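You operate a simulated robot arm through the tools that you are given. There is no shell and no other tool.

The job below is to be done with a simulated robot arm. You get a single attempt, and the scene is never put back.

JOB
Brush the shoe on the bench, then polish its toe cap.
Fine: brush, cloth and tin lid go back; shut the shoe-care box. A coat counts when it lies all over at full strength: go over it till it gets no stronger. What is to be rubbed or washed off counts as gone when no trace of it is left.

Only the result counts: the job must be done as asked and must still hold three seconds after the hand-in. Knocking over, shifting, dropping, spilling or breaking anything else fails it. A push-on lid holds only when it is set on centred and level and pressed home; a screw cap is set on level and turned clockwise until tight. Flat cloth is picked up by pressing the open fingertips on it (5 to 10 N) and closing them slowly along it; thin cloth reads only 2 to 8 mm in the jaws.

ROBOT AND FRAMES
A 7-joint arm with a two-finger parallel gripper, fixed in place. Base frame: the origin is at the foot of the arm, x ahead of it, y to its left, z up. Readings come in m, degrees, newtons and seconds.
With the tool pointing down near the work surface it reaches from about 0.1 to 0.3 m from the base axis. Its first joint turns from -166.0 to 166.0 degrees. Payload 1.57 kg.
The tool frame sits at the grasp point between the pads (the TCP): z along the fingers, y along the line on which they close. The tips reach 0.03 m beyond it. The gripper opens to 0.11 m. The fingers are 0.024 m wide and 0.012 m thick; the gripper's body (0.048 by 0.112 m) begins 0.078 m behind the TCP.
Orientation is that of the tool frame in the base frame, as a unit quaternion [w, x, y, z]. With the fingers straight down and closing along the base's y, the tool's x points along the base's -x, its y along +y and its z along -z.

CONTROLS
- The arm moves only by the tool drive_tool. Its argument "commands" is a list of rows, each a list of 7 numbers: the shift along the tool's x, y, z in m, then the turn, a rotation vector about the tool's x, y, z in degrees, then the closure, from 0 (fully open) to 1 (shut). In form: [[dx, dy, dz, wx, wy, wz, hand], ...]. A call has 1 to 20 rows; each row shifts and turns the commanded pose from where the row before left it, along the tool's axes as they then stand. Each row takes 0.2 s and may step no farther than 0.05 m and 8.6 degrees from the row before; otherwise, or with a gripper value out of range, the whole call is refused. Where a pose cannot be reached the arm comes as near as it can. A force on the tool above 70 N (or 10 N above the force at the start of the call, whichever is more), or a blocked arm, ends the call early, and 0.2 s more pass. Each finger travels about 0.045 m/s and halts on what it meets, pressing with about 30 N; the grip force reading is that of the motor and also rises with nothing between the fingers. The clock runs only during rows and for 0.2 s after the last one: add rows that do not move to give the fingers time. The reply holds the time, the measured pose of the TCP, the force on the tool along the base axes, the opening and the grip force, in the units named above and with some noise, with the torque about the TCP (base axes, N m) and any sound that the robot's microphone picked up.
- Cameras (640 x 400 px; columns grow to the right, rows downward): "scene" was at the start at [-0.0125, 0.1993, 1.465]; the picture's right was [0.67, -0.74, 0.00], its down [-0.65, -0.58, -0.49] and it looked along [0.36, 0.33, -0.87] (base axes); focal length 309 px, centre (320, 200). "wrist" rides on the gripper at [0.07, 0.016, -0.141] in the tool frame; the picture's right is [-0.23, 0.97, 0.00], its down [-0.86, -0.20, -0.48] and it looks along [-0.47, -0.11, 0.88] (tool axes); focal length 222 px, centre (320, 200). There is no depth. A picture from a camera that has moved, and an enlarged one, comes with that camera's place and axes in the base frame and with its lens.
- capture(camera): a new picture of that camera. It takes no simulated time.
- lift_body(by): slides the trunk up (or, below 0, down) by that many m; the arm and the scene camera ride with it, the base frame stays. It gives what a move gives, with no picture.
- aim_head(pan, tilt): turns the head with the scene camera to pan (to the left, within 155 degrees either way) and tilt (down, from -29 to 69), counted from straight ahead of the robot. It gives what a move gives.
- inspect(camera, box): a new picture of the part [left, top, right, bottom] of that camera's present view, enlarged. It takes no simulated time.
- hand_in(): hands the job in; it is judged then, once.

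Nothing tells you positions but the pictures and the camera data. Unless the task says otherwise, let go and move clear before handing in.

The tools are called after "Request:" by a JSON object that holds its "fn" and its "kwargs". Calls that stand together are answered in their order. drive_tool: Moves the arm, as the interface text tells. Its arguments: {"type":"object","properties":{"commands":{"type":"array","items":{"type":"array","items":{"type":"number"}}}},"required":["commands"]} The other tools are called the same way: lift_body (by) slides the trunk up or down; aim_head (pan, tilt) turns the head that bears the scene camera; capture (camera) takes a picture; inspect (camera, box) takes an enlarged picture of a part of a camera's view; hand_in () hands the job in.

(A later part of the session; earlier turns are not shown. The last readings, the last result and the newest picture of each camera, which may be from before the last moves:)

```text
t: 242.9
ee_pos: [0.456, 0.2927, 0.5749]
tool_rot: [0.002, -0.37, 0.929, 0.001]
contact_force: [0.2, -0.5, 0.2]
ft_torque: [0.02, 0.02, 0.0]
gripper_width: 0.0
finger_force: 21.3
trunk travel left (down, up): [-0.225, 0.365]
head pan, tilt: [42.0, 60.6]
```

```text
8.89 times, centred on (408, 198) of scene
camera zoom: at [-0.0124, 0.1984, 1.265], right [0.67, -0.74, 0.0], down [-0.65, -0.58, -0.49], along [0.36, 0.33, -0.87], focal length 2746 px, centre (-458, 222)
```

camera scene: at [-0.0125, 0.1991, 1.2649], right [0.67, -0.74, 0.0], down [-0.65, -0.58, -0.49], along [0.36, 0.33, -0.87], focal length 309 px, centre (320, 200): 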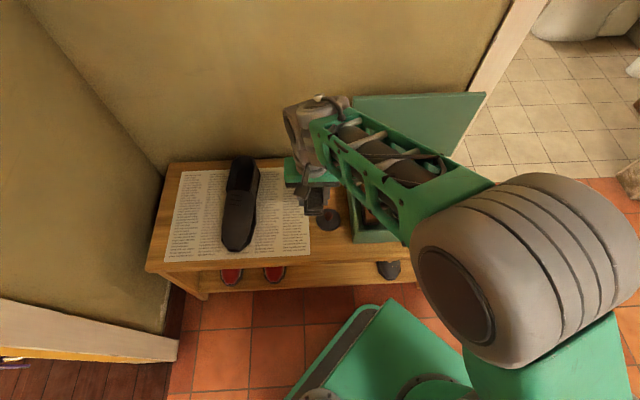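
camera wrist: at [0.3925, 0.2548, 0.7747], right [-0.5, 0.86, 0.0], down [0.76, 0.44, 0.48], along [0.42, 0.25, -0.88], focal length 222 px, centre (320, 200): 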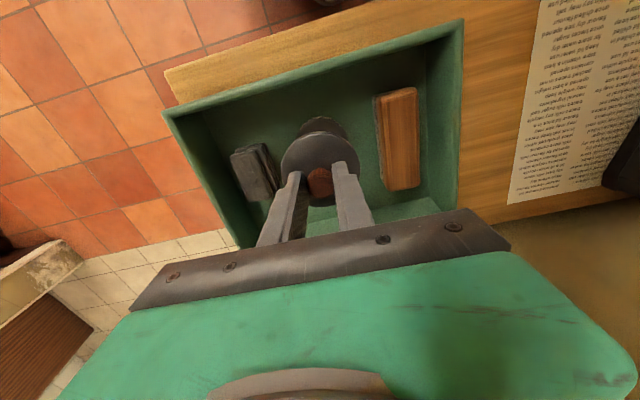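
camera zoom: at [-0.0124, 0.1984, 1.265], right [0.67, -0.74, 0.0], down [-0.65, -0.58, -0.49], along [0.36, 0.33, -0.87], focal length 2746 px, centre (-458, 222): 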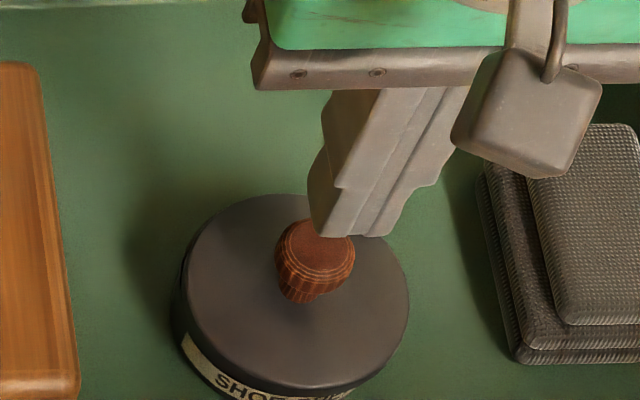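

Request:
{"fn": "drive_tool", "kwargs": {"commands": [[0, 0, 0.006, 0, 0, 0, 1], [0, 0, 0.004, 0, 0, 0, 1], [0, 0, 0, 0, 0, 0, 1]]}}

Request:
{"fn": "inspect", "kwargs": {"camera": "scene", "box": [385, 175, 430, 220]}}

```text
t: 243.7
ee_pos: [0.4548, 0.291, 0.5647]
tool_rot: [0.003, -0.369, 0.929, 0.002]
contact_force: [-0.1, -0.3, 0.0]
ft_torque: [0.03, 0.04, -0.01]
gripper_width: 0.0003
finger_force: 21.2
trunk travel left (down, up): [-0.225, 0.365]
head pan, tilt: [42.0, 60.6]
```

```text
8.89 times, centred on (408, 198) of scene
camera zoom: at [-0.0124, 0.1984, 1.265], right [0.67, -0.74, 0.0], down [-0.65, -0.58, -0.49], along [0.36, 0.33, -0.87], focal length 2746 px, centre (-458, 222)
```

zoom: 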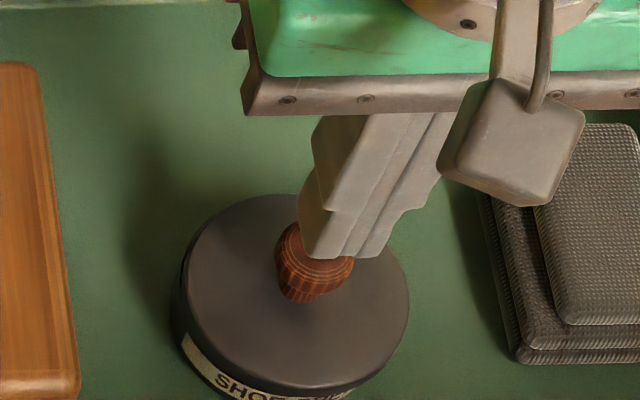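

Request:
{"fn": "inspect", "kwargs": {"camera": "wrist", "box": [270, 105, 390, 205]}}

```text
4.00 times, centred on (330, 155) of wrist
camera zoom: at [0.3921, 0.2545, 0.7067], right [-0.5, 0.86, 0.0], down [0.76, 0.44, 0.48], along [0.42, 0.25, -0.88], focal length 888 px, centre (280, 380)
```

zoom: 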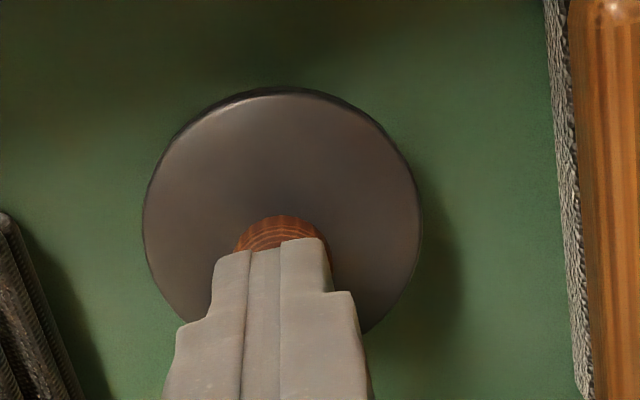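

Request:
{"fn": "drive_tool", "kwargs": {"commands": [[0, 0.001, 0.002, 0, 0, 0, 1], [0, 0, 0.002, 0, 0, 0, 1], [0, 0, 0, 0, 0, 0, 1]]}}

```text
t: 244.5
ee_pos: [0.4534, 0.2921, 0.5616]
tool_rot: [0.003, -0.37, 0.929, 0.001]
contact_force: [-0.1, 0.6, 0.3]
ft_torque: [0.03, 0.0, 0.0]
gripper_width: 0.0002
finger_force: 21.8
trunk travel left (down, up): [-0.225, 0.365]
head pan, tilt: [42.0, 60.6]
```

Request:
{"fn": "drive_tool", "kwargs": {"commands": [[0, 0, 0.002, 0, 0, 0, 1], [0, 0, 0.002, 0, 0, 0, 1], [0, 0, 0, 0, 0, 0, 1]]}}

```text
t: 245.3
ee_pos: [0.4526, 0.2914, 0.5557]
tool_rot: [0.002, -0.37, 0.929, 0.001]
contact_force: [-0.3, 1.0, 0.0]
ft_torque: [0.04, 0.0, -0.02]
gripper_width: 0.0
finger_force: 21.3
trunk travel left (down, up): [-0.225, 0.365]
head pan, tilt: [42.0, 60.6]
```

Request:
{"fn": "drive_tool", "kwargs": {"commands": [[0, 0, 0.0015, 0, 0, 0, 1], [0, 0, 0.0015, 0, 0, 0, 1], [0, 0, 0, 0, 0, 0, 1]]}}

Request:
{"fn": "inspect", "kwargs": {"camera": "scene", "box": [385, 175, 430, 220]}}

```text
t: 246.1
ee_pos: [0.4538, 0.292, 0.5523]
tool_rot: [0.002, -0.369, 0.929, 0.001]
contact_force: [0.5, 0.4, -0.7]
ft_torque: [0.01, -0.01, 0.0]
gripper_width: 0.0001
finger_force: 21.1
trunk travel left (down, up): [-0.225, 0.365]
head pan, tilt: [42.0, 60.6]
```

```text
8.89 times, centred on (408, 198) of scene
camera zoom: at [-0.0124, 0.1984, 1.265], right [0.67, -0.74, 0.0], down [-0.65, -0.58, -0.49], along [0.36, 0.33, -0.87], focal length 2746 px, centre (-458, 222)
```

zoom: 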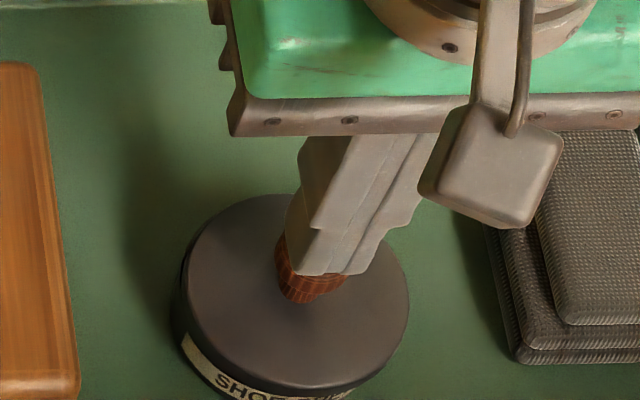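

Request:
{"fn": "drive_tool", "kwargs": {"commands": [[0, 0, 0.0015, 0, 0, 0, 1], [0, 0, 0.0015, 0, 0, 0, 1], [0, 0, 0, 0, 0, 0, 1]]}}

```text
t: 246.9
ee_pos: [0.4531, 0.2935, 0.5508]
tool_rot: [0.002, -0.369, 0.929, 0.001]
contact_force: [-0.6, 0.4, 0.6]
ft_torque: [-0.01, 0.02, -0.03]
gripper_width: 0.0
finger_force: 20.9
trunk travel left (down, up): [-0.225, 0.365]
head pan, tilt: [42.0, 60.6]
```

Request:
{"fn": "drive_tool", "kwargs": {"commands": [[0, 0, 0.0015, 0, 0, 0, 1], [0, 0, 0.0015, 0, 0, 0, 1], [0, 0, 0, 0, 0, 0, 1]]}}

```text
t: 247.7
ee_pos: [0.4549, 0.2924, 0.5486]
tool_rot: [0.003, -0.369, 0.929, 0.001]
contact_force: [-0.7, -1.5, 7.1]
ft_torque: [0.02, -0.01, 0.0]
gripper_width: 0.0002
finger_force: 21.8
trunk travel left (down, up): [-0.225, 0.365]
head pan, tilt: [42.0, 60.6]
```

Contact on the knob, perfectly centred (no torque). Pressing progressively.

Request:
{"fn": "drive_tool", "kwargs": {"commands": [[0, 0, 0.0015, 0, 0, 0, 1], [0, 0, 0.0015, 0, 0, 0, 1], [0, 0, 0, 0, 0, 0, 1]]}}

```text
t: 248.5
ee_pos: [0.4547, 0.2935, 0.5476]
tool_rot: [0.006, -0.37, 0.929, 0.002]
contact_force: [-8.1, -3.9, 38.9]
ft_torque: [-0.19, 0.29, 0.02]
gripper_width: 0.0
finger_force: 21.3
trunk travel left (down, up): [-0.225, 0.365]
head pan, tilt: [42.0, 60.6]
```

Request:
{"fn": "drive_tool", "kwargs": {"commands": [[0, 0, 0.001, 0, 0, 0, 1], [0, 0, 0.0005, 0, 0, 0, 1], [0, 0, 0, 0, 0, 0, 1]]}}

```text
t: 249.3
ee_pos: [0.4539, 0.293, 0.5473]
tool_rot: [0.007, -0.37, 0.929, 0.003]
contact_force: [-2.9, -4.4, 52.9]
ft_torque: [-0.2, 0.13, -0.01]
gripper_width: 0.0
finger_force: 21.5
trunk travel left (down, up): [-0.225, 0.365]
head pan, tilt: [42.0, 60.6]
```

53 N with no further movement or click, so the lid is down hard. I'll back off and examine whether it sits level and centred compared with the starting picture.

Request:
{"fn": "drive_tool", "kwargs": {"commands": [[0, 0, -0.004, 0, 0, 0, 1], [0, 0, -0.02, 0, 0, 0, 1], [0, 0, -0.04, 0, 0, 0, 1], [0, 0.04, -0.02, 0, 0, 0, 0.6], [0, 0.04, 0, 0, 0, 0, 0.6], [0, 0, 0, 0, 0, 0, 0.6]]}}

Request:
{"fn": "inspect", "kwargs": {"camera": "scene", "box": [345, 165, 465, 240]}}

Request:
{"fn": "inspect", "kwargs": {"camera": "scene", "box": [390, 190, 425, 222]}}

Request:
{"fn": "capture", "kwargs": {"camera": "wrist"}}

```text
t: 250.7
ee_pos: [0.3965, 0.352, 0.6262]
tool_rot: [0.002, -0.37, 0.929, 0.001]
contact_force: [-1.0, -1.1, 0.4]
ft_torque: [-0.02, -0.02, -0.02]
gripper_width: 0.0439
finger_force: 0.0
trunk travel left (down, up): [-0.225, 0.365]
head pan, tilt: [42.0, 60.6]
```

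```text
5.33 times, centred on (405, 202) of scene
camera zoom: at [-0.0124, 0.1984, 1.265], right [0.67, -0.74, 0.0], down [-0.65, -0.58, -0.49], along [0.36, 0.33, -0.87], focal length 1647 px, centre (-133, 187)
```

zoom: 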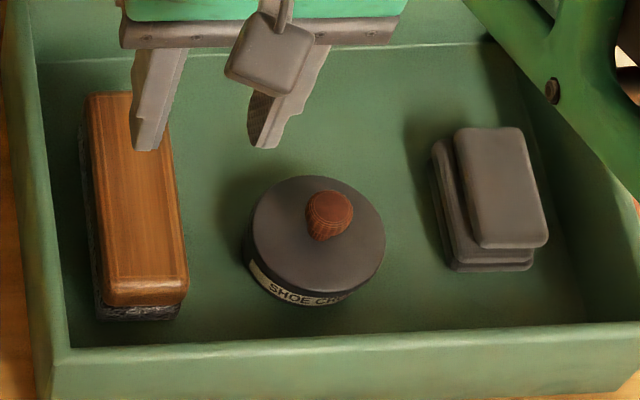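

```text
12.50 times, centred on (408, 206) of scene
camera zoom: at [-0.0124, 0.1984, 1.265], right [0.67, -0.74, 0.0], down [-0.65, -0.58, -0.49], along [0.36, 0.33, -0.87], focal length 3861 px, centre (-774, 125)
```

zoom: 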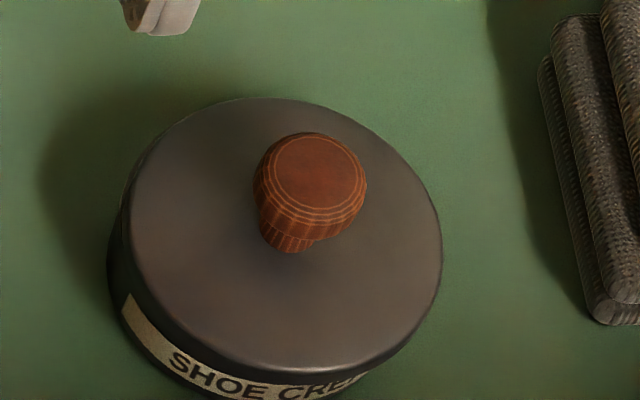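

```text
taken
camera wrist: at [0.3349, 0.3147, 0.7686], right [-0.5, 0.86, 0.0], down [0.76, 0.44, 0.48], along [0.42, 0.24, -0.88], focal length 222 px, centre (320, 200)
```

wrist: 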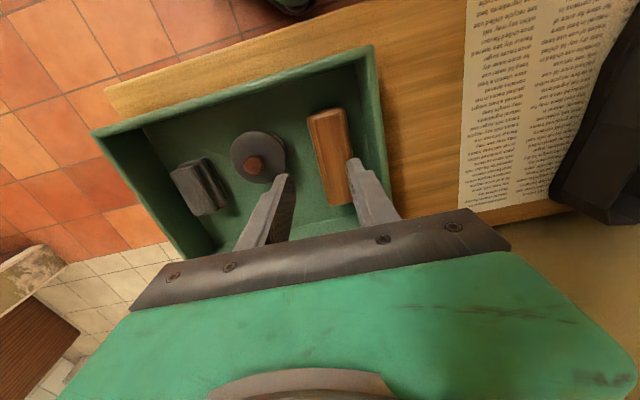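

The tin and lid crept together 3–4 mm toward the front during the hard press; otherwise the lid looks level and centred. I'll do a gentle pull test with a light grip on the knob to confirm it holds.

Request:
{"fn": "drive_tool", "kwargs": {"commands": [[0.005, -0.0408, 0, 0, 0, 0, 0.55], [0.0025, -0.0408, 0, 0, 0, 0, 0.55], [0, 0, 0.03, 0, 0, 0, 0.55], [0, 0, 0.025, 0, 0, 0, 0.55], [0, 0, 0, 0, 0, 0, 0.6]]}}

Request:
{"fn": "inspect", "kwargs": {"camera": "wrist", "box": [220, 80, 420, 220]}}

Request:
{"fn": "inspect", "kwargs": {"camera": "scene", "box": [385, 175, 430, 220]}}

```text
t: 251.9
ee_pos: [0.4509, 0.285, 0.5714]
tool_rot: [0.003, -0.37, 0.929, 0.002]
contact_force: [0.7, 0.6, -0.4]
ft_torque: [-0.03, -0.01, 0.03]
gripper_width: 0.0439
finger_force: 0.2
trunk travel left (down, up): [-0.225, 0.365]
head pan, tilt: [42.0, 60.6]
```

```text
2.86 times, centred on (320, 150) of wrist
camera zoom: at [0.3882, 0.2483, 0.7134], right [-0.5, 0.86, 0.0], down [0.76, 0.44, 0.48], along [0.42, 0.25, -0.88], focal length 635 px, centre (320, 343)
```

zoom: 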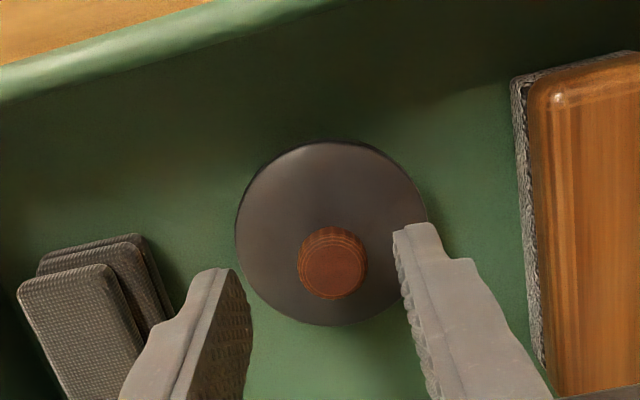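

```text
8.89 times, centred on (408, 198) of scene
camera zoom: at [-0.0124, 0.1983, 1.265], right [0.67, -0.74, 0.0], down [-0.65, -0.58, -0.49], along [0.36, 0.33, -0.87], focal length 2746 px, centre (-458, 222)
```

zoom: 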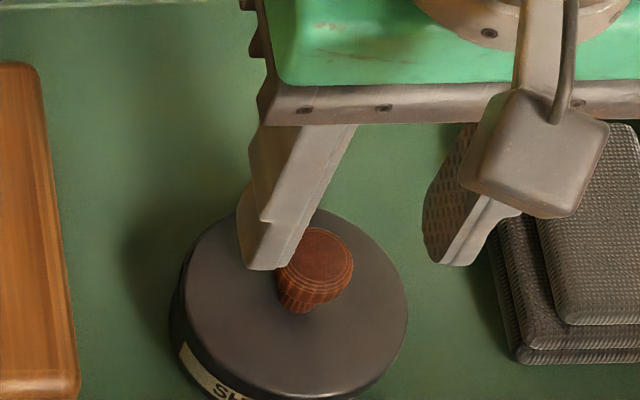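

Request:
{"fn": "drive_tool", "kwargs": {"commands": [[-0.004, 0.003, 0.01, 0, 0, 0, 0.6], [0, 0, 0.01, 0, 0, 0, 0.6], [0, 0, 0.008, 0, 0, 0, 0.6], [0, 0, 0.005, 0, 0, 0, 0.6], [0, 0, 0, 0, 0, 0, 0.6]]}}

Request:
{"fn": "inspect", "kwargs": {"camera": "wrist", "box": [270, 105, 390, 205]}}

Request:
{"fn": "inspect", "kwargs": {"camera": "scene", "box": [385, 175, 430, 220]}}

```text
t: 253.1
ee_pos: [0.4528, 0.2903, 0.5388]
tool_rot: [0.002, -0.369, 0.929, 0.001]
contact_force: [-0.2, -0.3, 0.5]
ft_torque: [0.01, -0.03, -0.02]
gripper_width: 0.0438
finger_force: 0.0
trunk travel left (down, up): [-0.225, 0.365]
head pan, tilt: [42.0, 60.6]
```

```text
4.00 times, centred on (330, 155) of wrist
camera zoom: at [0.3889, 0.2538, 0.6798], right [-0.5, 0.86, 0.0], down [0.76, 0.44, 0.48], along [0.42, 0.25, -0.88], focal length 888 px, centre (280, 380)
```

zoom: 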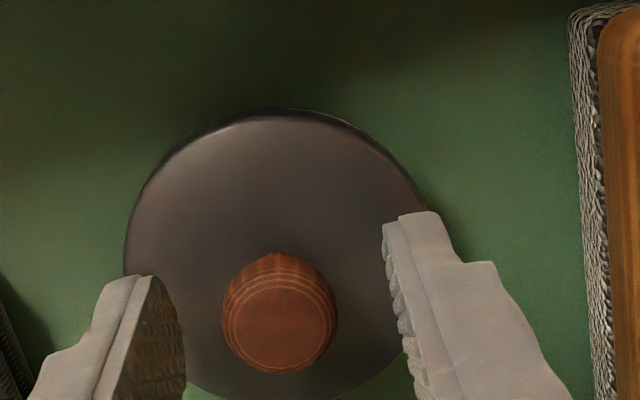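

```text
8.89 times, centred on (408, 198) of scene
camera zoom: at [-0.0124, 0.1983, 1.265], right [0.67, -0.74, 0.0], down [-0.65, -0.58, -0.49], along [0.36, 0.33, -0.87], focal length 2746 px, centre (-458, 222)
```

zoom: 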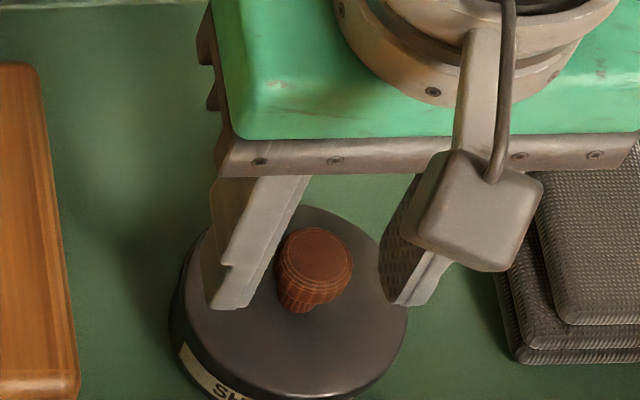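

The wrist view suggests the lid is 2–3 mm off-centre on the tin. I'll grip it again and lift a little; a snap would tell me it had been engaged. Then I'll re-centre it carefully.

Request:
{"fn": "drive_tool", "kwargs": {"commands": [[0, 0, 0.003, 0, 0, 0, 0.7], [0, 0, 0, 0, 0, 0, 0.76], [0, 0, 0, 0, 0, 0, 0.8], [0, 0, 0, 0, 0, 0, 0.83], [0, 0, 0, 0, 0, 0, 0.83], [0, 0, 0, 0, 0, 0, 0.83]]}}

Request:
{"fn": "inspect", "kwargs": {"camera": "wrist", "box": [270, 105, 390, 205]}}

```text
t: 254.5
ee_pos: [0.4506, 0.2906, 0.5369]
tool_rot: [0.002, -0.369, 0.929, 0.001]
contact_force: [0.1, 0.4, 0.4]
ft_torque: [0.03, -0.04, -0.01]
gripper_width: 0.0212
finger_force: 30.3
trunk travel left (down, up): [-0.225, 0.365]
head pan, tilt: [42.0, 60.6]
heard: snap
```

```text
4.00 times, centred on (330, 155) of wrist
camera zoom: at [0.3885, 0.2538, 0.6778], right [-0.5, 0.86, 0.0], down [0.76, 0.44, 0.48], along [0.42, 0.25, -0.88], focal length 888 px, centre (280, 380)
```

zoom: 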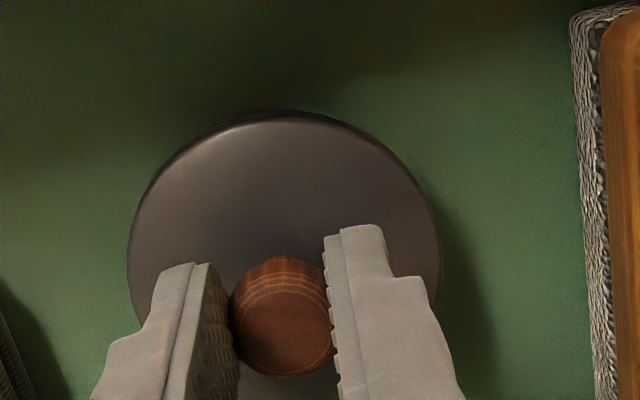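

The snap on gripping tells me the lid had been engaged, and that gripping the knob pops it off. That also means the earlier snap on letting go was the lid latching. I'll lift it 3 mm, shift it about 3 mm back to centre it better, and check the rim.

Request:
{"fn": "drive_tool", "kwargs": {"commands": [[0, 0, -0.003, 0, 0, 0, 1], [-0.003, 0, -0.001, 0, 0, 0, 1], [0, 0, 0, 0, 0, 0, 1], [0, 0, 0, 0, 0, 0, 1]]}}

Request:
{"fn": "inspect", "kwargs": {"camera": "wrist", "box": [285, 115, 360, 165]}}

Request:
{"fn": "inspect", "kwargs": {"camera": "scene", "box": [390, 190, 425, 222]}}

```text
t: 255.5
ee_pos: [0.4527, 0.2939, 0.54]
tool_rot: [0.002, -0.37, 0.929, 0.001]
contact_force: [-0.9, 0.6, 0.1]
ft_torque: [0.0, 0.0, -0.05]
gripper_width: 0.0214
finger_force: 30.4
trunk travel left (down, up): [-0.225, 0.365]
head pan, tilt: [42.0, 60.6]
```

```text
8.00 times, centred on (322, 140) of wrist
camera zoom: at [0.3904, 0.2572, 0.6823], right [-0.5, 0.86, 0.0], down [0.76, 0.44, 0.48], along [0.42, 0.25, -0.88], focal length 1777 px, centre (300, 680)
```

zoom: 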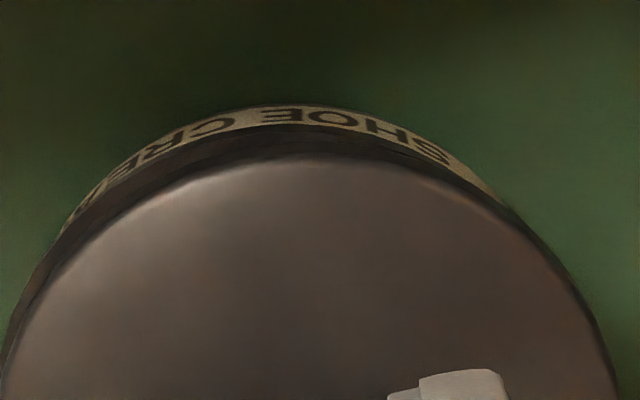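

```text
12.50 times, centred on (408, 206) of scene
camera zoom: at [-0.0124, 0.1983, 1.265], right [0.67, -0.74, 0.0], down [-0.65, -0.58, -0.49], along [0.36, 0.33, -0.87], focal length 3861 px, centre (-774, 125)
```

zoom: 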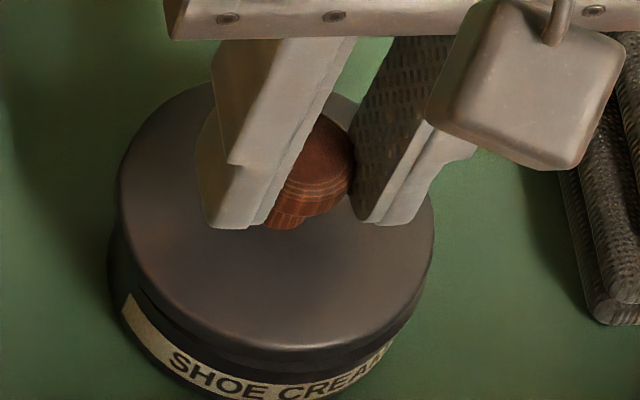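

Now the lid is slightly too far back and left, by about 1.7 and 1.5 mm. Correcting both and checking again.

Request:
{"fn": "drive_tool", "kwargs": {"commands": [[0.0017, -0.0015, 0, 0, 0, 0, 1], [0, 0, 0, 0, 0, 0, 1], [0, 0, 0, 0, 0, 0, 1]]}}

Request:
{"fn": "inspect", "kwargs": {"camera": "wrist", "box": [285, 115, 360, 165]}}

Request:
{"fn": "inspect", "kwargs": {"camera": "scene", "box": [390, 190, 425, 222]}}

```text
t: 256.3
ee_pos: [0.4541, 0.2913, 0.5403]
tool_rot: [0.002, -0.37, 0.929, 0.001]
contact_force: [0.4, 0.5, 0.1]
ft_torque: [0.0, 0.0, -0.01]
gripper_width: 0.021
finger_force: 29.9
trunk travel left (down, up): [-0.225, 0.365]
head pan, tilt: [42.0, 60.6]
```

```text
8.00 times, centred on (322, 140) of wrist
camera zoom: at [0.39, 0.2549, 0.6819], right [-0.5, 0.86, 0.0], down [0.76, 0.44, 0.48], along [0.42, 0.25, -0.88], focal length 1777 px, centre (300, 680)
```

zoom: 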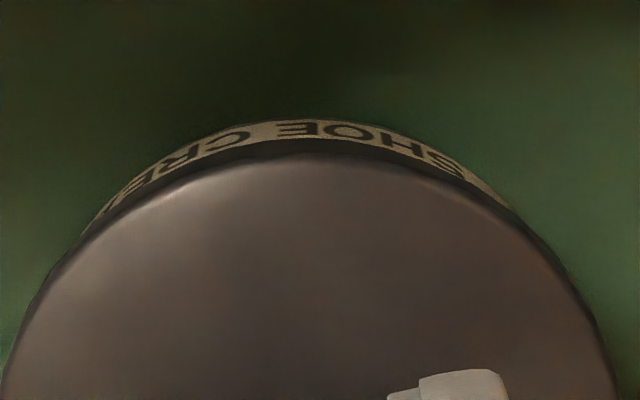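

```text
12.50 times, centred on (408, 206) of scene
camera zoom: at [-0.0124, 0.1983, 1.265], right [0.67, -0.74, 0.0], down [-0.65, -0.58, -0.49], along [0.36, 0.33, -0.87], focal length 3861 px, centre (-774, 125)
```

zoom: 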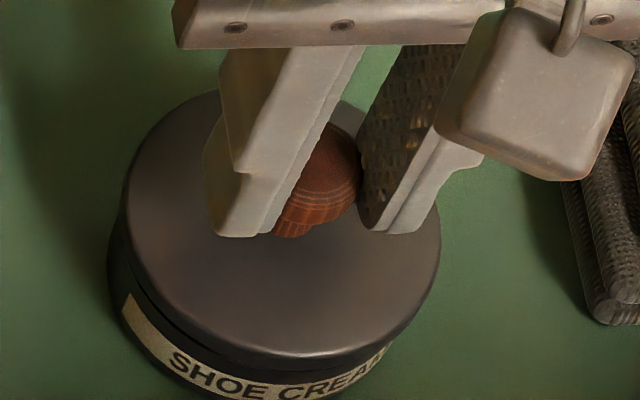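

Now it is centred in both views. Lowering and pressing down.

Request:
{"fn": "drive_tool", "kwargs": {"commands": [[0, 0, 0.0015, 0, 0, 0, 1], [0, 0, 0.0015, 0, 0, 0, 1], [0, 0, 0, 0, 0, 0, 1]]}}

```text
t: 257.1
ee_pos: [0.453, 0.2932, 0.5374]
tool_rot: [0.003, -0.371, 0.929, 0.001]
contact_force: [0.2, 0.0, -0.1]
ft_torque: [0.02, -0.01, -0.02]
gripper_width: 0.0221
finger_force: 29.8
trunk travel left (down, up): [-0.225, 0.365]
head pan, tilt: [42.0, 60.6]
```

Request:
{"fn": "drive_tool", "kwargs": {"commands": [[0, 0, 0.001, 0, 0, 0, 1], [0, 0, 0.001, 0, 0, 0, 1], [0, 0, 0, 0, 0, 0, 1]]}}

```text
t: 257.9
ee_pos: [0.4526, 0.2929, 0.5362]
tool_rot: [0.004, -0.37, 0.929, 0.002]
contact_force: [-1.2, -0.4, 1.9]
ft_torque: [0.03, 0.06, -0.01]
gripper_width: 0.022
finger_force: 29.9
trunk travel left (down, up): [-0.225, 0.365]
head pan, tilt: [42.0, 60.6]
```

Request:
{"fn": "drive_tool", "kwargs": {"commands": [[0, 0, 0.001, 0, 0, 0, 1], [0, 0, 0.001, 0, 0, 0, 1], [0, 0, 0, 0, 0, 0, 1]]}}

Request:
{"fn": "inspect", "kwargs": {"camera": "wrist", "box": [285, 115, 360, 165]}}

Request:
{"fn": "inspect", "kwargs": {"camera": "scene", "box": [390, 190, 425, 222]}}

```text
t: 258.7
ee_pos: [0.4533, 0.2926, 0.5362]
tool_rot: [0.005, -0.37, 0.929, 0.002]
contact_force: [-2.5, -2.5, 24.7]
ft_torque: [-0.15, 0.16, 0.0]
gripper_width: 0.0221
finger_force: 30.2
trunk travel left (down, up): [-0.225, 0.365]
head pan, tilt: [42.0, 60.6]
```

```text
8.00 times, centred on (322, 140) of wrist
camera zoom: at [0.3897, 0.2548, 0.6771], right [-0.5, 0.86, 0.0], down [0.75, 0.44, 0.49], along [0.42, 0.25, -0.87], focal length 1777 px, centre (300, 680)
```

zoom: 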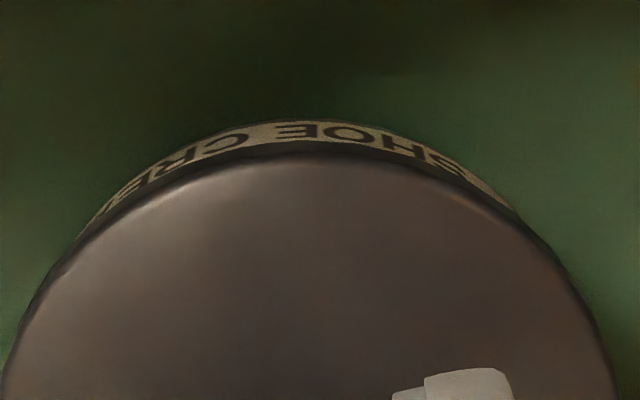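

```text
12.50 times, centred on (408, 206) of scene
camera zoom: at [-0.0139, 0.1973, 1.2654], right [0.67, -0.74, 0.0], down [-0.65, -0.58, -0.49], along [0.37, 0.33, -0.87], focal length 3861 px, centre (-774, 125)
```

zoom: 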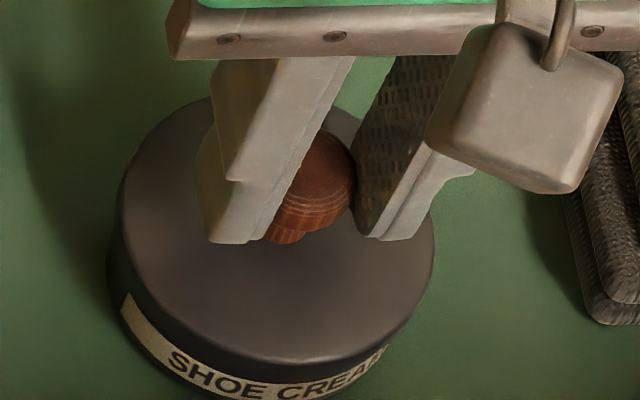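

Pressed at 25 N and still centred. I'll ease the load and open the fingers, listening for the latch.

Request:
{"fn": "drive_tool", "kwargs": {"commands": [[0, 0, 0.0004, 0, 0, 0, 1], [0, 0, -0.001, 0, 0, 0, 1], [0, 0, 0, 0, 0, 0, 0.78], [0, 0, 0, 0, 0, 0, 0.75], [0, 0, 0, 0, 0, 0, 0.7], [0, 0, 0, 0, 0, 0, 0.6], [0, 0, 0, 0, 0, 0, 0.6]]}}

Request:
{"fn": "inspect", "kwargs": {"camera": "wrist", "box": [270, 105, 390, 205]}}

Request:
{"fn": "inspect", "kwargs": {"camera": "scene", "box": [390, 190, 425, 222]}}

```text
t: 260.3
ee_pos: [0.4529, 0.2925, 0.5333]
tool_rot: [0.003, -0.37, 0.929, 0.001]
contact_force: [0.4, -0.5, -0.5]
ft_torque: [0.01, -0.02, 0.0]
gripper_width: 0.0439
finger_force: 0.0
trunk travel left (down, up): [-0.225, 0.365]
head pan, tilt: [42.0, 60.6]
heard: snap
```

```text
4.00 times, centred on (330, 155) of wrist
camera zoom: at [0.3901, 0.2551, 0.6758], right [-0.5, 0.86, 0.0], down [0.76, 0.44, 0.48], along [0.42, 0.25, -0.88], focal length 888 px, centre (280, 380)
```

zoom: 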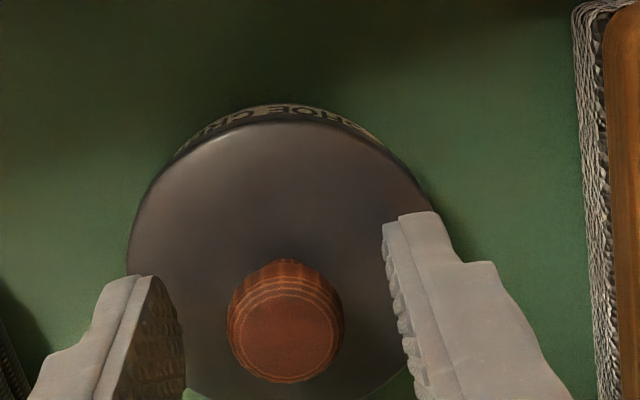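

```text
12.50 times, centred on (408, 206) of scene
camera zoom: at [-0.0124, 0.1983, 1.265], right [0.67, -0.74, 0.0], down [-0.65, -0.58, -0.49], along [0.36, 0.33, -0.87], focal length 3861 px, centre (-774, 125)
```

zoom: 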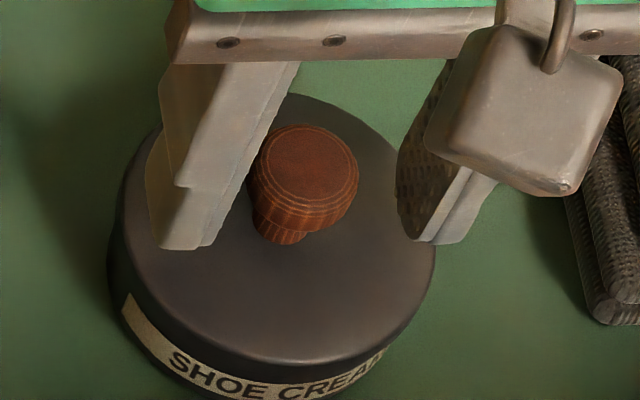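

A snap on release: the lid has latched, and the rim view now matches the start. I'll withdraw straight up and take a last look at the box contents.

Request:
{"fn": "drive_tool", "kwargs": {"commands": [[0, 0, -0.02, 0, 0, 0, 0.6], [0, 0, -0.04, 0, 0, 0, 0.6], [0, 0, -0.045, 0, 0, 0, 0.6], [0, 0, -0.045, 0, 0, 0, 0.6], [0, 0, 0, 0, 0, 0, 0.6]]}}

Request:
{"fn": "capture", "kwargs": {"camera": "wrist"}}

Request:
{"fn": "inspect", "kwargs": {"camera": "scene", "box": [345, 165, 465, 240]}}

Request:
{"fn": "capture", "kwargs": {"camera": "scene"}}

```text
t: 261.5
ee_pos: [0.4517, 0.2891, 0.6827]
tool_rot: [0.002, -0.37, 0.929, 0.001]
contact_force: [-0.1, 0.1, -0.3]
ft_torque: [0.0, -0.01, -0.01]
gripper_width: 0.0441
finger_force: 0.1
trunk travel left (down, up): [-0.225, 0.365]
head pan, tilt: [42.0, 60.6]
```

```text
taken
camera wrist: at [0.3893, 0.252, 0.8241], right [-0.5, 0.86, 0.0], down [0.76, 0.44, 0.48], along [0.42, 0.25, -0.88], focal length 222 px, centre (320, 200)
```

wrist: 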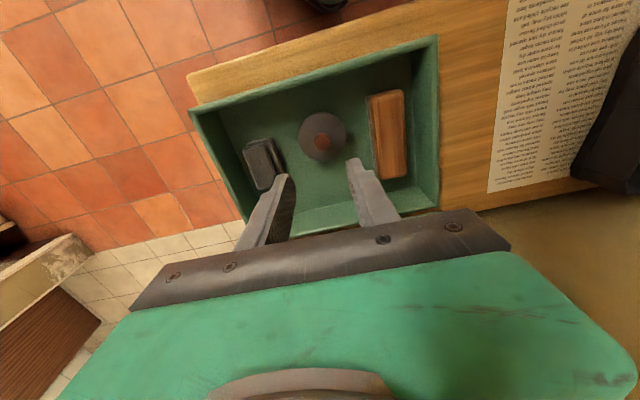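

```text
5.33 times, centred on (405, 202) of scene
camera zoom: at [-0.0125, 0.1982, 1.265], right [0.67, -0.74, 0.0], down [-0.65, -0.58, -0.49], along [0.36, 0.33, -0.87], focal length 1647 px, centre (-133, 187)
```

zoom: 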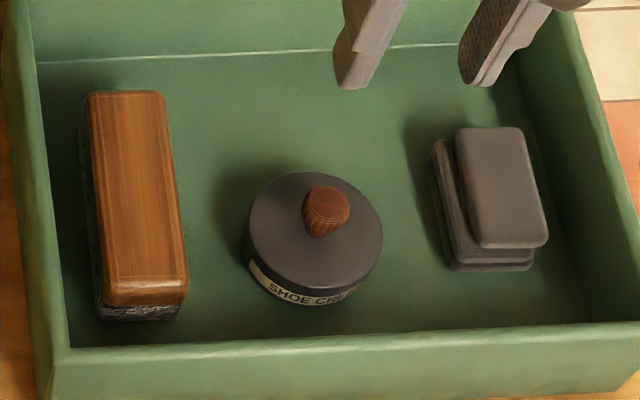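

```text
taken
camera scene: at [-0.0125, 0.1982, 1.265], right [0.67, -0.74, 0.0], down [-0.65, -0.58, -0.49], along [0.36, 0.33, -0.87], focal length 309 px, centre (320, 200)
```

scene: 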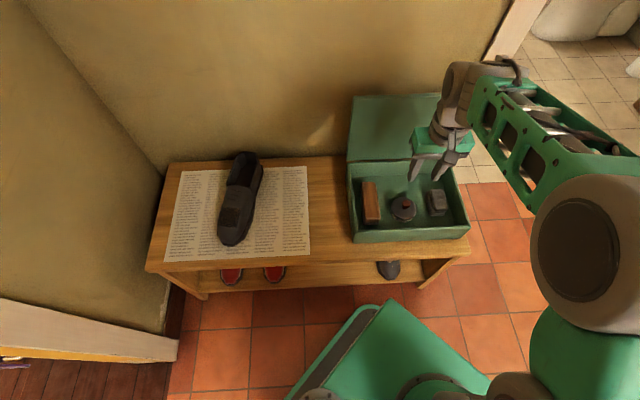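

All three items are in the box, the tin's lid is on, and the toe cap is coated. Now for shutting the box: I'll examine how the open lid leans against the wall.

Request:
{"fn": "inspect", "kwargs": {"camera": "scene", "box": [335, 80, 480, 180]}}

Request:
{"fn": "aim_head", "kwargs": {"pan": 35, "tilt": 45}}

Request:
{"fn": "capture", "kwargs": {"camera": "scene"}}

```text
4.00 times, centred on (408, 130) of scene
camera zoom: at [-0.0125, 0.1982, 1.265], right [0.67, -0.74, 0.0], down [-0.65, -0.58, -0.49], along [0.36, 0.33, -0.87], focal length 1236 px, centre (-30, 480)
```

zoom: 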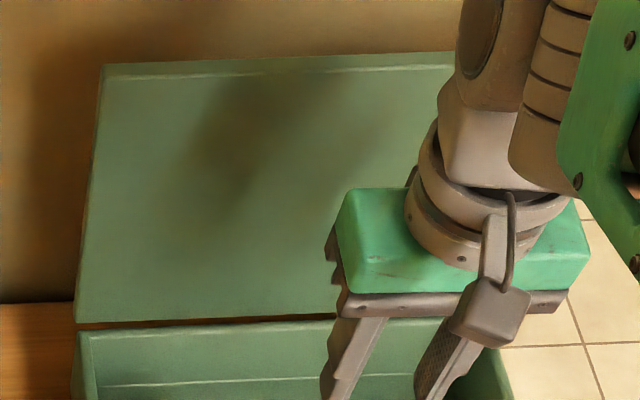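

```text
t: 262.3
ee_pos: [0.452, 0.2893, 0.6822]
tool_rot: [0.002, -0.369, 0.929, 0.001]
contact_force: [0.9, -0.4, -0.1]
ft_torque: [-0.06, -0.03, 0.01]
gripper_width: 0.0439
finger_force: 0.1
trunk travel left (down, up): [-0.225, 0.365]
head pan, tilt: [35.0, 45.0]
```

```text
taken
camera scene: at [0.0051, 0.2008, 1.2851], right [0.57, -0.82, 0.0], down [-0.58, -0.41, -0.71], along [0.58, 0.41, -0.71], focal length 309 px, centre (320, 200)
```

scene: 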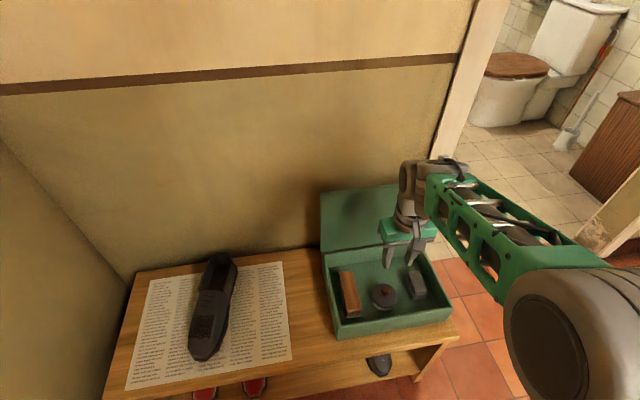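

Request:
{"fn": "inspect", "kwargs": {"camera": "scene", "box": [300, 160, 480, 300]}}

Request:
{"fn": "inspect", "kwargs": {"camera": "wrist", "box": [300, 0, 640, 210]}}

```text
2.86 times, centred on (390, 230) of scene
camera zoom: at [0.0051, 0.2008, 1.2851], right [0.57, -0.82, 0.0], down [-0.58, -0.41, -0.71], along [0.58, 0.41, -0.71], focal length 882 px, centre (120, 114)
```

zoom: 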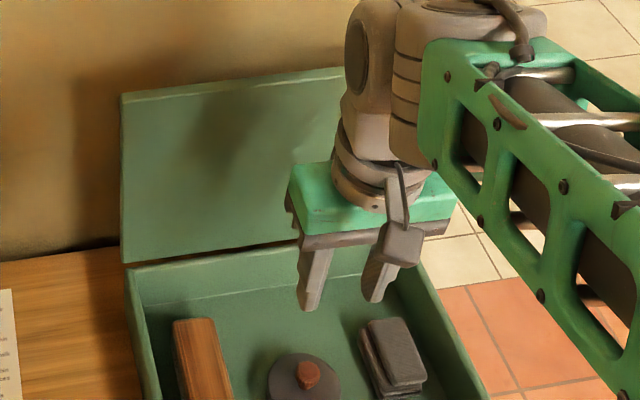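

```text
1.88 times, centred on (470, 105) of wrist
camera zoom: at [0.3894, 0.2521, 0.8237], right [-0.5, 0.86, 0.0], down [0.76, 0.44, 0.48], along [0.42, 0.25, -0.88], focal length 418 px, centre (38, 379)
```

zoom: 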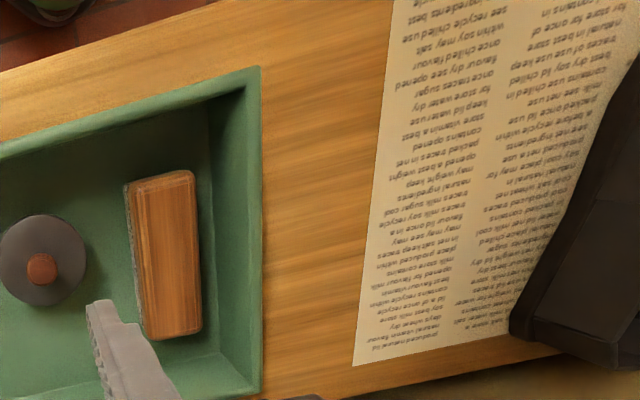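

The lid rests about 4–5° past vertical, with its handle behind it near the wall, so I can re-grip the handle from above as I released it and swing it back along the same arc. First I'll raise the trunk for reach, turn the hand back and aim the head at the box.

Request:
{"fn": "lift_body", "kwargs": {"by": 0.08}}

Request:
{"fn": "drive_tool", "kwargs": {"commands": [[0, 0, 0, 0, 0, 8.05, 0.78], [0, 0, 0, 0, 0, 8.05, 0.78], [0, 0, 0, 0, 0, 8.05, 0.78], [0, 0, 0, 0, 0, 8.05, 0.78], [0, 0, 0, 0, 0, 8.05, 0.78], [0, 0, 0, 0, 0, 8.05, 0.78], [0, 0, 0, 0, 0, 8.05, 0.78], [0, 0, 0, 0, 0, 8.05, 0.78], [0, 0, 0, 0, 0, 8.05, 0.78], [0, 0, 0, 0, 0, 8.05, 0.78], [0, 0, 0, 0, 0, 8.05, 0.78], [0, 0, 0, 0, 0, 0, 0.78]]}}

Request:
{"fn": "aim_head", "kwargs": {"pan": 42, "tilt": 50}}

Request:
{"fn": "capture", "kwargs": {"camera": "scene"}}

Request:
{"fn": "capture", "kwargs": {"camera": "wrist"}}

```text
t: 263.4
ee_pos: [0.4514, 0.289, 0.7621]
tool_rot: [0.003, -0.37, 0.929, 0.0]
contact_force: [-0.3, 0.4, -0.6]
ft_torque: [0.03, -0.02, 0.01]
gripper_width: 0.0441
finger_force: 0.1
trunk travel left (down, up): [-0.305, 0.285]
head pan, tilt: [35.0, 45.0]
```

```text
t: 266.0
ee_pos: [0.4509, 0.2885, 0.7622]
tool_rot: [0.001, 0.384, 0.923, 0.003]
contact_force: [0.4, -0.7, 0.4]
ft_torque: [-0.02, 0.01, -0.04]
gripper_width: 0.0244
finger_force: 0.1
trunk travel left (down, up): [-0.305, 0.285]
head pan, tilt: [35.0, 45.0]
```

```text
t: 266.7
ee_pos: [0.4506, 0.2882, 0.7638]
tool_rot: [0.001, 0.383, 0.924, 0.003]
contact_force: [-0.5, -0.4, 0.1]
ft_torque: [-0.01, -0.03, -0.03]
gripper_width: 0.024
finger_force: 0.0
trunk travel left (down, up): [-0.305, 0.285]
head pan, tilt: [42.0, 50.0]
```

```text
taken
camera scene: at [-0.0042, 0.2057, 1.3583], right [0.67, -0.74, 0.0], down [-0.57, -0.51, -0.64], along [0.48, 0.43, -0.77], focal length 309 px, centre (320, 200)
```

scene: 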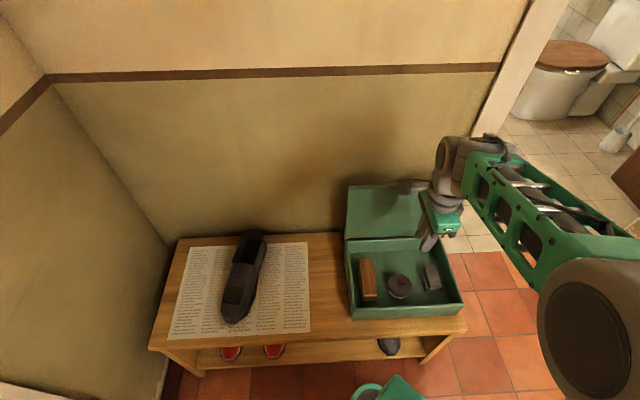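

```text
taken
camera wrist: at [0.413, 0.3488, 0.9048], right [0.85, 0.53, 0.01], down [0.46, -0.75, 0.48], along [0.26, -0.4, -0.88], focal length 222 px, centre (320, 200)
```

wrist: 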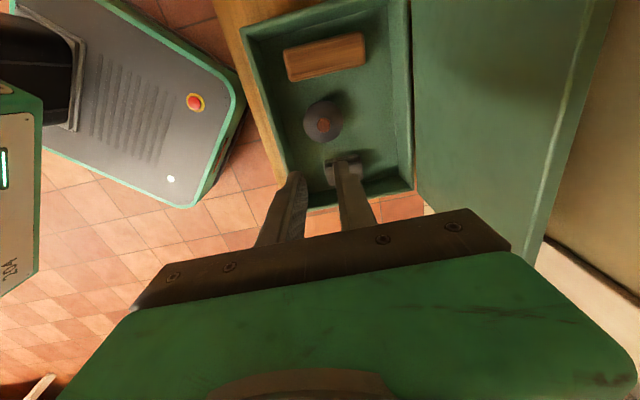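

I'll rise well above the lid's edge, move back over it and tilt 6° to line up with the way I withdrew from the handle.

Request:
{"fn": "drive_tool", "kwargs": {"commands": [[0, 0, -0.04, 0, 0, 0, 0.78], [0, 0, -0.038, 0, 0, 0, 0.78], [0, 0.045, 0, 0, 0, 0, 0.78], [0, 0.045, 0, 0, 0, 0, 0.78], [0, 0.045, 0, 0, 0, 0, 0.78], [0, 0.045, 0, -3, 0, 0, 0.78], [0, 0.0115, 0, -3, 0, 0, 0.78], [0, 0, 0, 0, 0, 0, 0.78]]}}

Request:
{"fn": "capture", "kwargs": {"camera": "wrist"}}

Request:
{"fn": "inspect", "kwargs": {"camera": "scene", "box": [330, 90, 490, 250]}}

```text
t: 268.5
ee_pos: [0.5847, 0.4263, 0.8412]
tool_rot: [0.022, 0.382, 0.922, 0.052]
contact_force: [-0.1, 0.0, 0.2]
ft_torque: [0.0, 0.0, 0.04]
gripper_width: 0.024
finger_force: 0.1
trunk travel left (down, up): [-0.305, 0.285]
head pan, tilt: [42.0, 50.0]
```

```text
taken
camera wrist: at [0.5362, 0.4757, 0.9842], right [0.85, 0.52, 0.11], down [0.42, -0.78, 0.45], along [0.32, -0.34, -0.88], focal length 222 px, centre (320, 200)
```

wrist: 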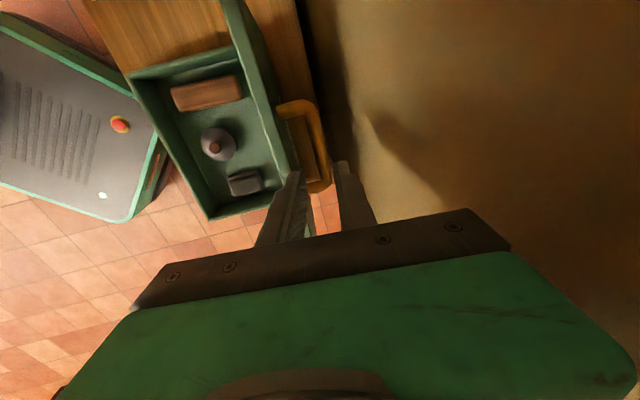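

```text
2.50 times, centred on (410, 170) of scene
camera zoom: at [-0.0043, 0.2057, 1.3582], right [0.67, -0.74, 0.0], down [-0.57, -0.51, -0.64], along [0.48, 0.43, -0.77], focal length 772 px, centre (95, 275)
```

zoom: 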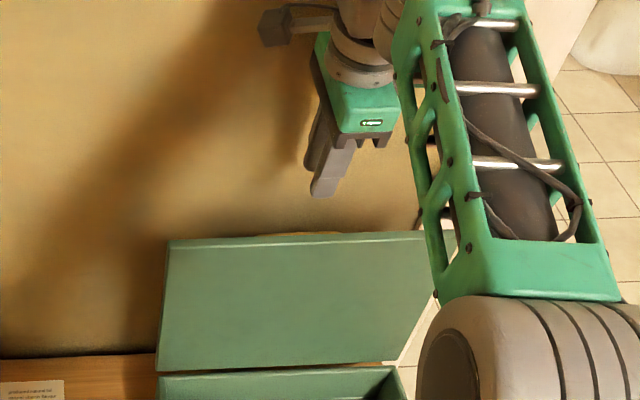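

Request:
{"fn": "inspect", "kwargs": {"camera": "wrist", "box": [220, 70, 420, 240]}}

```text
2.35 times, centred on (320, 155) of wrist
camera zoom: at [0.5362, 0.4757, 0.9842], right [0.85, 0.52, 0.11], down [0.42, -0.78, 0.45], along [0.32, -0.34, -0.88], focal length 523 px, centre (320, 306)
```

zoom: 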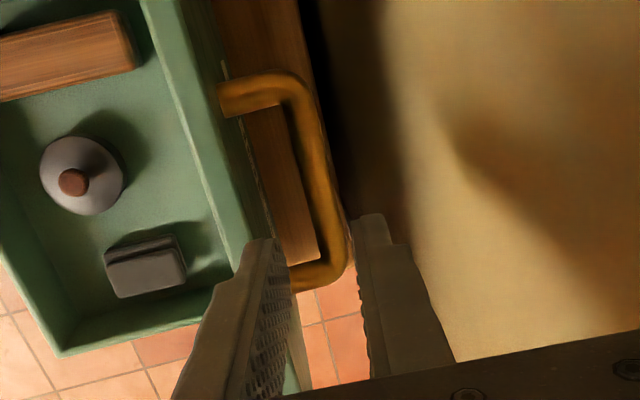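

The bar computes to e2 ≈ 0.728, right between the fingers. I'll descend halfway and check again.

Request:
{"fn": "drive_tool", "kwargs": {"commands": [[0, -0.0005, 0.03, 0, 0, 0, 0.78], [0, -0.0005, 0.03, 0, 0, 0, 0.78], [0, 0, 0.015, 0, 0, 0, 0.78], [0, 0, 0, 0, 0, 0, 0.78]]}}

Request:
{"fn": "inspect", "kwargs": {"camera": "wrist", "box": [220, 70, 420, 240]}}

```text
t: 269.5
ee_pos: [0.5909, 0.4298, 0.7661]
tool_rot: [0.021, 0.384, 0.922, 0.052]
contact_force: [-0.2, -0.4, 0.6]
ft_torque: [0.02, -0.02, 0.02]
gripper_width: 0.0242
finger_force: 0.0
trunk travel left (down, up): [-0.305, 0.285]
head pan, tilt: [42.0, 50.0]
```

```text
2.35 times, centred on (320, 155) of wrist
camera zoom: at [0.5419, 0.4794, 0.9092], right [0.85, 0.52, 0.11], down [0.43, -0.78, 0.45], along [0.32, -0.34, -0.88], focal length 523 px, centre (320, 306)
```

zoom: 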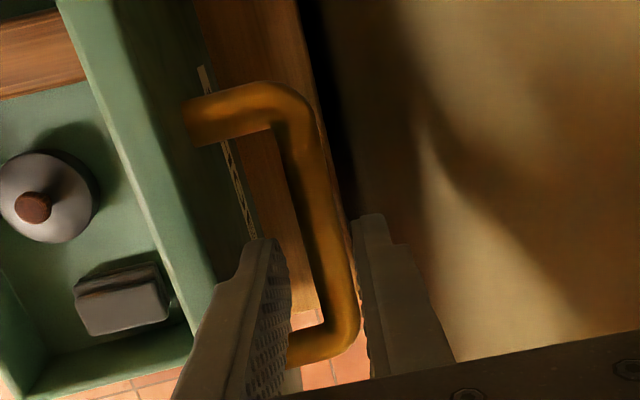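

The bar lies squarely between the fingers. Going down the rest of the way and closing gently.

Request:
{"fn": "drive_tool", "kwargs": {"commands": [[0, 0, 0.02, 0, 0, 0, 0.78], [0, 0, 0.014, 0, 0, 0, 0.78], [0, 0, 0.009, 0, 0, 0, 0.78], [0, 0, 0, 0, 0, 0, 0.78]]}}

Request:
{"fn": "inspect", "kwargs": {"camera": "wrist", "box": [220, 70, 420, 240]}}

```text
t: 270.5
ee_pos: [0.5964, 0.4339, 0.7253]
tool_rot: [0.02, 0.383, 0.922, 0.051]
contact_force: [-0.6, -0.6, 1.6]
ft_torque: [-0.01, 0.01, -0.01]
gripper_width: 0.0242
finger_force: 0.1
trunk travel left (down, up): [-0.305, 0.285]
head pan, tilt: [42.0, 50.0]
```

```text
2.35 times, centred on (320, 155) of wrist
camera zoom: at [0.5464, 0.4829, 0.8677], right [0.85, 0.52, 0.11], down [0.43, -0.78, 0.45], along [0.32, -0.34, -0.88], focal length 523 px, centre (320, 306)
```

zoom: 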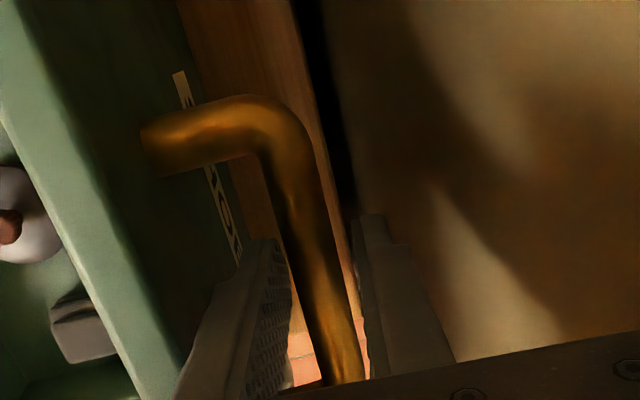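

Request:
{"fn": "drive_tool", "kwargs": {"commands": [[0, 0, 0, 0, 0, 0, 0.82], [0, 0, 0, 0, 0, 0, 0.86], [0, 0, 0, 0, 0, 0, 0.9], [0, 0, 0, 0, 0, 0, 1], [0, 0, 0, 0, 0, 0, 1]]}}

Request:
{"fn": "inspect", "kwargs": {"camera": "wrist", "box": [220, 70, 420, 240]}}

```text
t: 271.7
ee_pos: [0.5954, 0.4327, 0.7249]
tool_rot: [0.021, 0.382, 0.922, 0.051]
contact_force: [0.6, -0.6, -0.7]
ft_torque: [-0.04, 0.0, 0.11]
gripper_width: 0.0157
finger_force: 31.9
trunk travel left (down, up): [-0.305, 0.285]
head pan, tilt: [42.0, 50.0]
```

```text
2.35 times, centred on (320, 155) of wrist
camera zoom: at [0.5464, 0.4829, 0.8677], right [0.85, 0.52, 0.11], down [0.43, -0.78, 0.45], along [0.32, -0.34, -0.88], focal length 523 px, centre (320, 306)
```

zoom: 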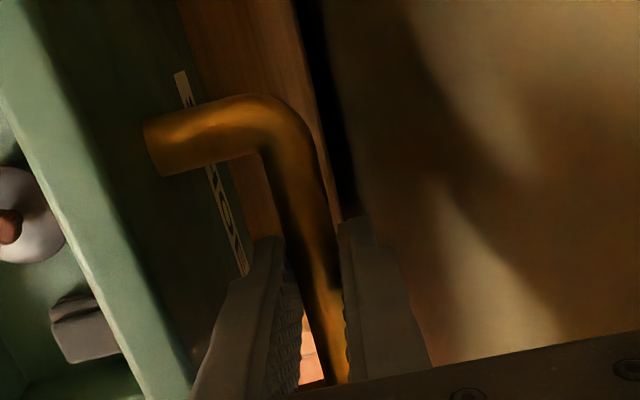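

The handle is gripped again at 32 N. I'll swing the lid forward along the reverse arc, a few steps first.

Request:
{"fn": "drive_tool", "kwargs": {"commands": [[0, -0.0029, -0.0013, -0.4, 0, 0, 1], [0, -0.0093, -0.0038, -1.25, 0, 0, 1], [0, -0.019, -0.0064, -2.5, 0, 0, 1], [0, -0.0195, -0.0052, -2.5, 0, 0, 1], [0, 0, 0, 0, 0, 0, 1]]}}

Request:
{"fn": "capture", "kwargs": {"camera": "wrist"}}

Request:
{"fn": "capture", "kwargs": {"camera": "scene"}}

```text
t: 272.9
ee_pos: [0.5577, 0.3955, 0.7332]
tool_rot: [0.042, 0.38, 0.918, 0.103]
contact_force: [-9.8, 7.6, -9.8]
ft_torque: [0.22, 0.41, 0.11]
gripper_width: 0.0157
finger_force: 31.1
trunk travel left (down, up): [-0.305, 0.285]
head pan, tilt: [42.0, 50.0]
```

```text
taken
camera wrist: at [0.4975, 0.4339, 0.8752], right [0.83, 0.51, 0.22], down [0.39, -0.82, 0.42], along [0.39, -0.27, -0.88], focal length 222 px, centre (320, 200)
```

wrist: 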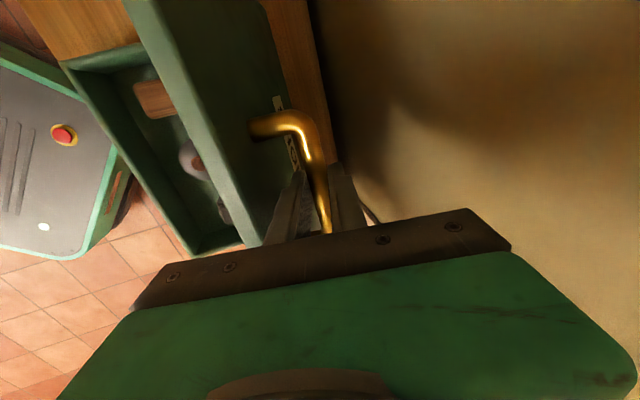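

```text
taken
camera scene: at [-0.0047, 0.2069, 1.3579], right [0.67, -0.74, 0.0], down [-0.57, -0.51, -0.64], along [0.48, 0.43, -0.77], focal length 309 px, centre (320, 200)
```

scene: 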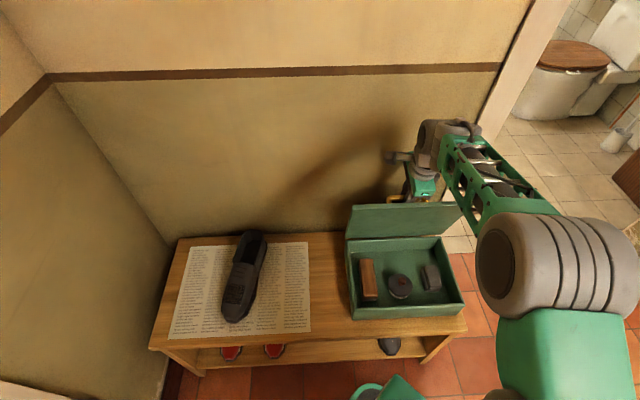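

The lid is coming forward under control. I'll correct 2 mm in height and continue.

Request:
{"fn": "drive_tool", "kwargs": {"commands": [[0.0007, -0.0199, -0.002, -2.5, 0, 0, 1], [0, -0.0199, -0.0029, -2.5, 0, 0, 1], [0, -0.0201, -0.0017, -2.5, 0, 0, 1], [0, -0.0201, -0.0005, -2.5, 0, 0, 1], [0, 0, 0, 0, 0, 0, 1]]}}

```text
t: 274.1
ee_pos: [0.5029, 0.3392, 0.7167]
tool_rot: [0.076, 0.376, 0.905, 0.184]
contact_force: [-4.5, 0.8, -0.2]
ft_torque: [-0.09, 0.18, 0.24]
gripper_width: 0.0156
finger_force: 31.6
trunk travel left (down, up): [-0.305, 0.285]
head pan, tilt: [42.0, 50.0]
```

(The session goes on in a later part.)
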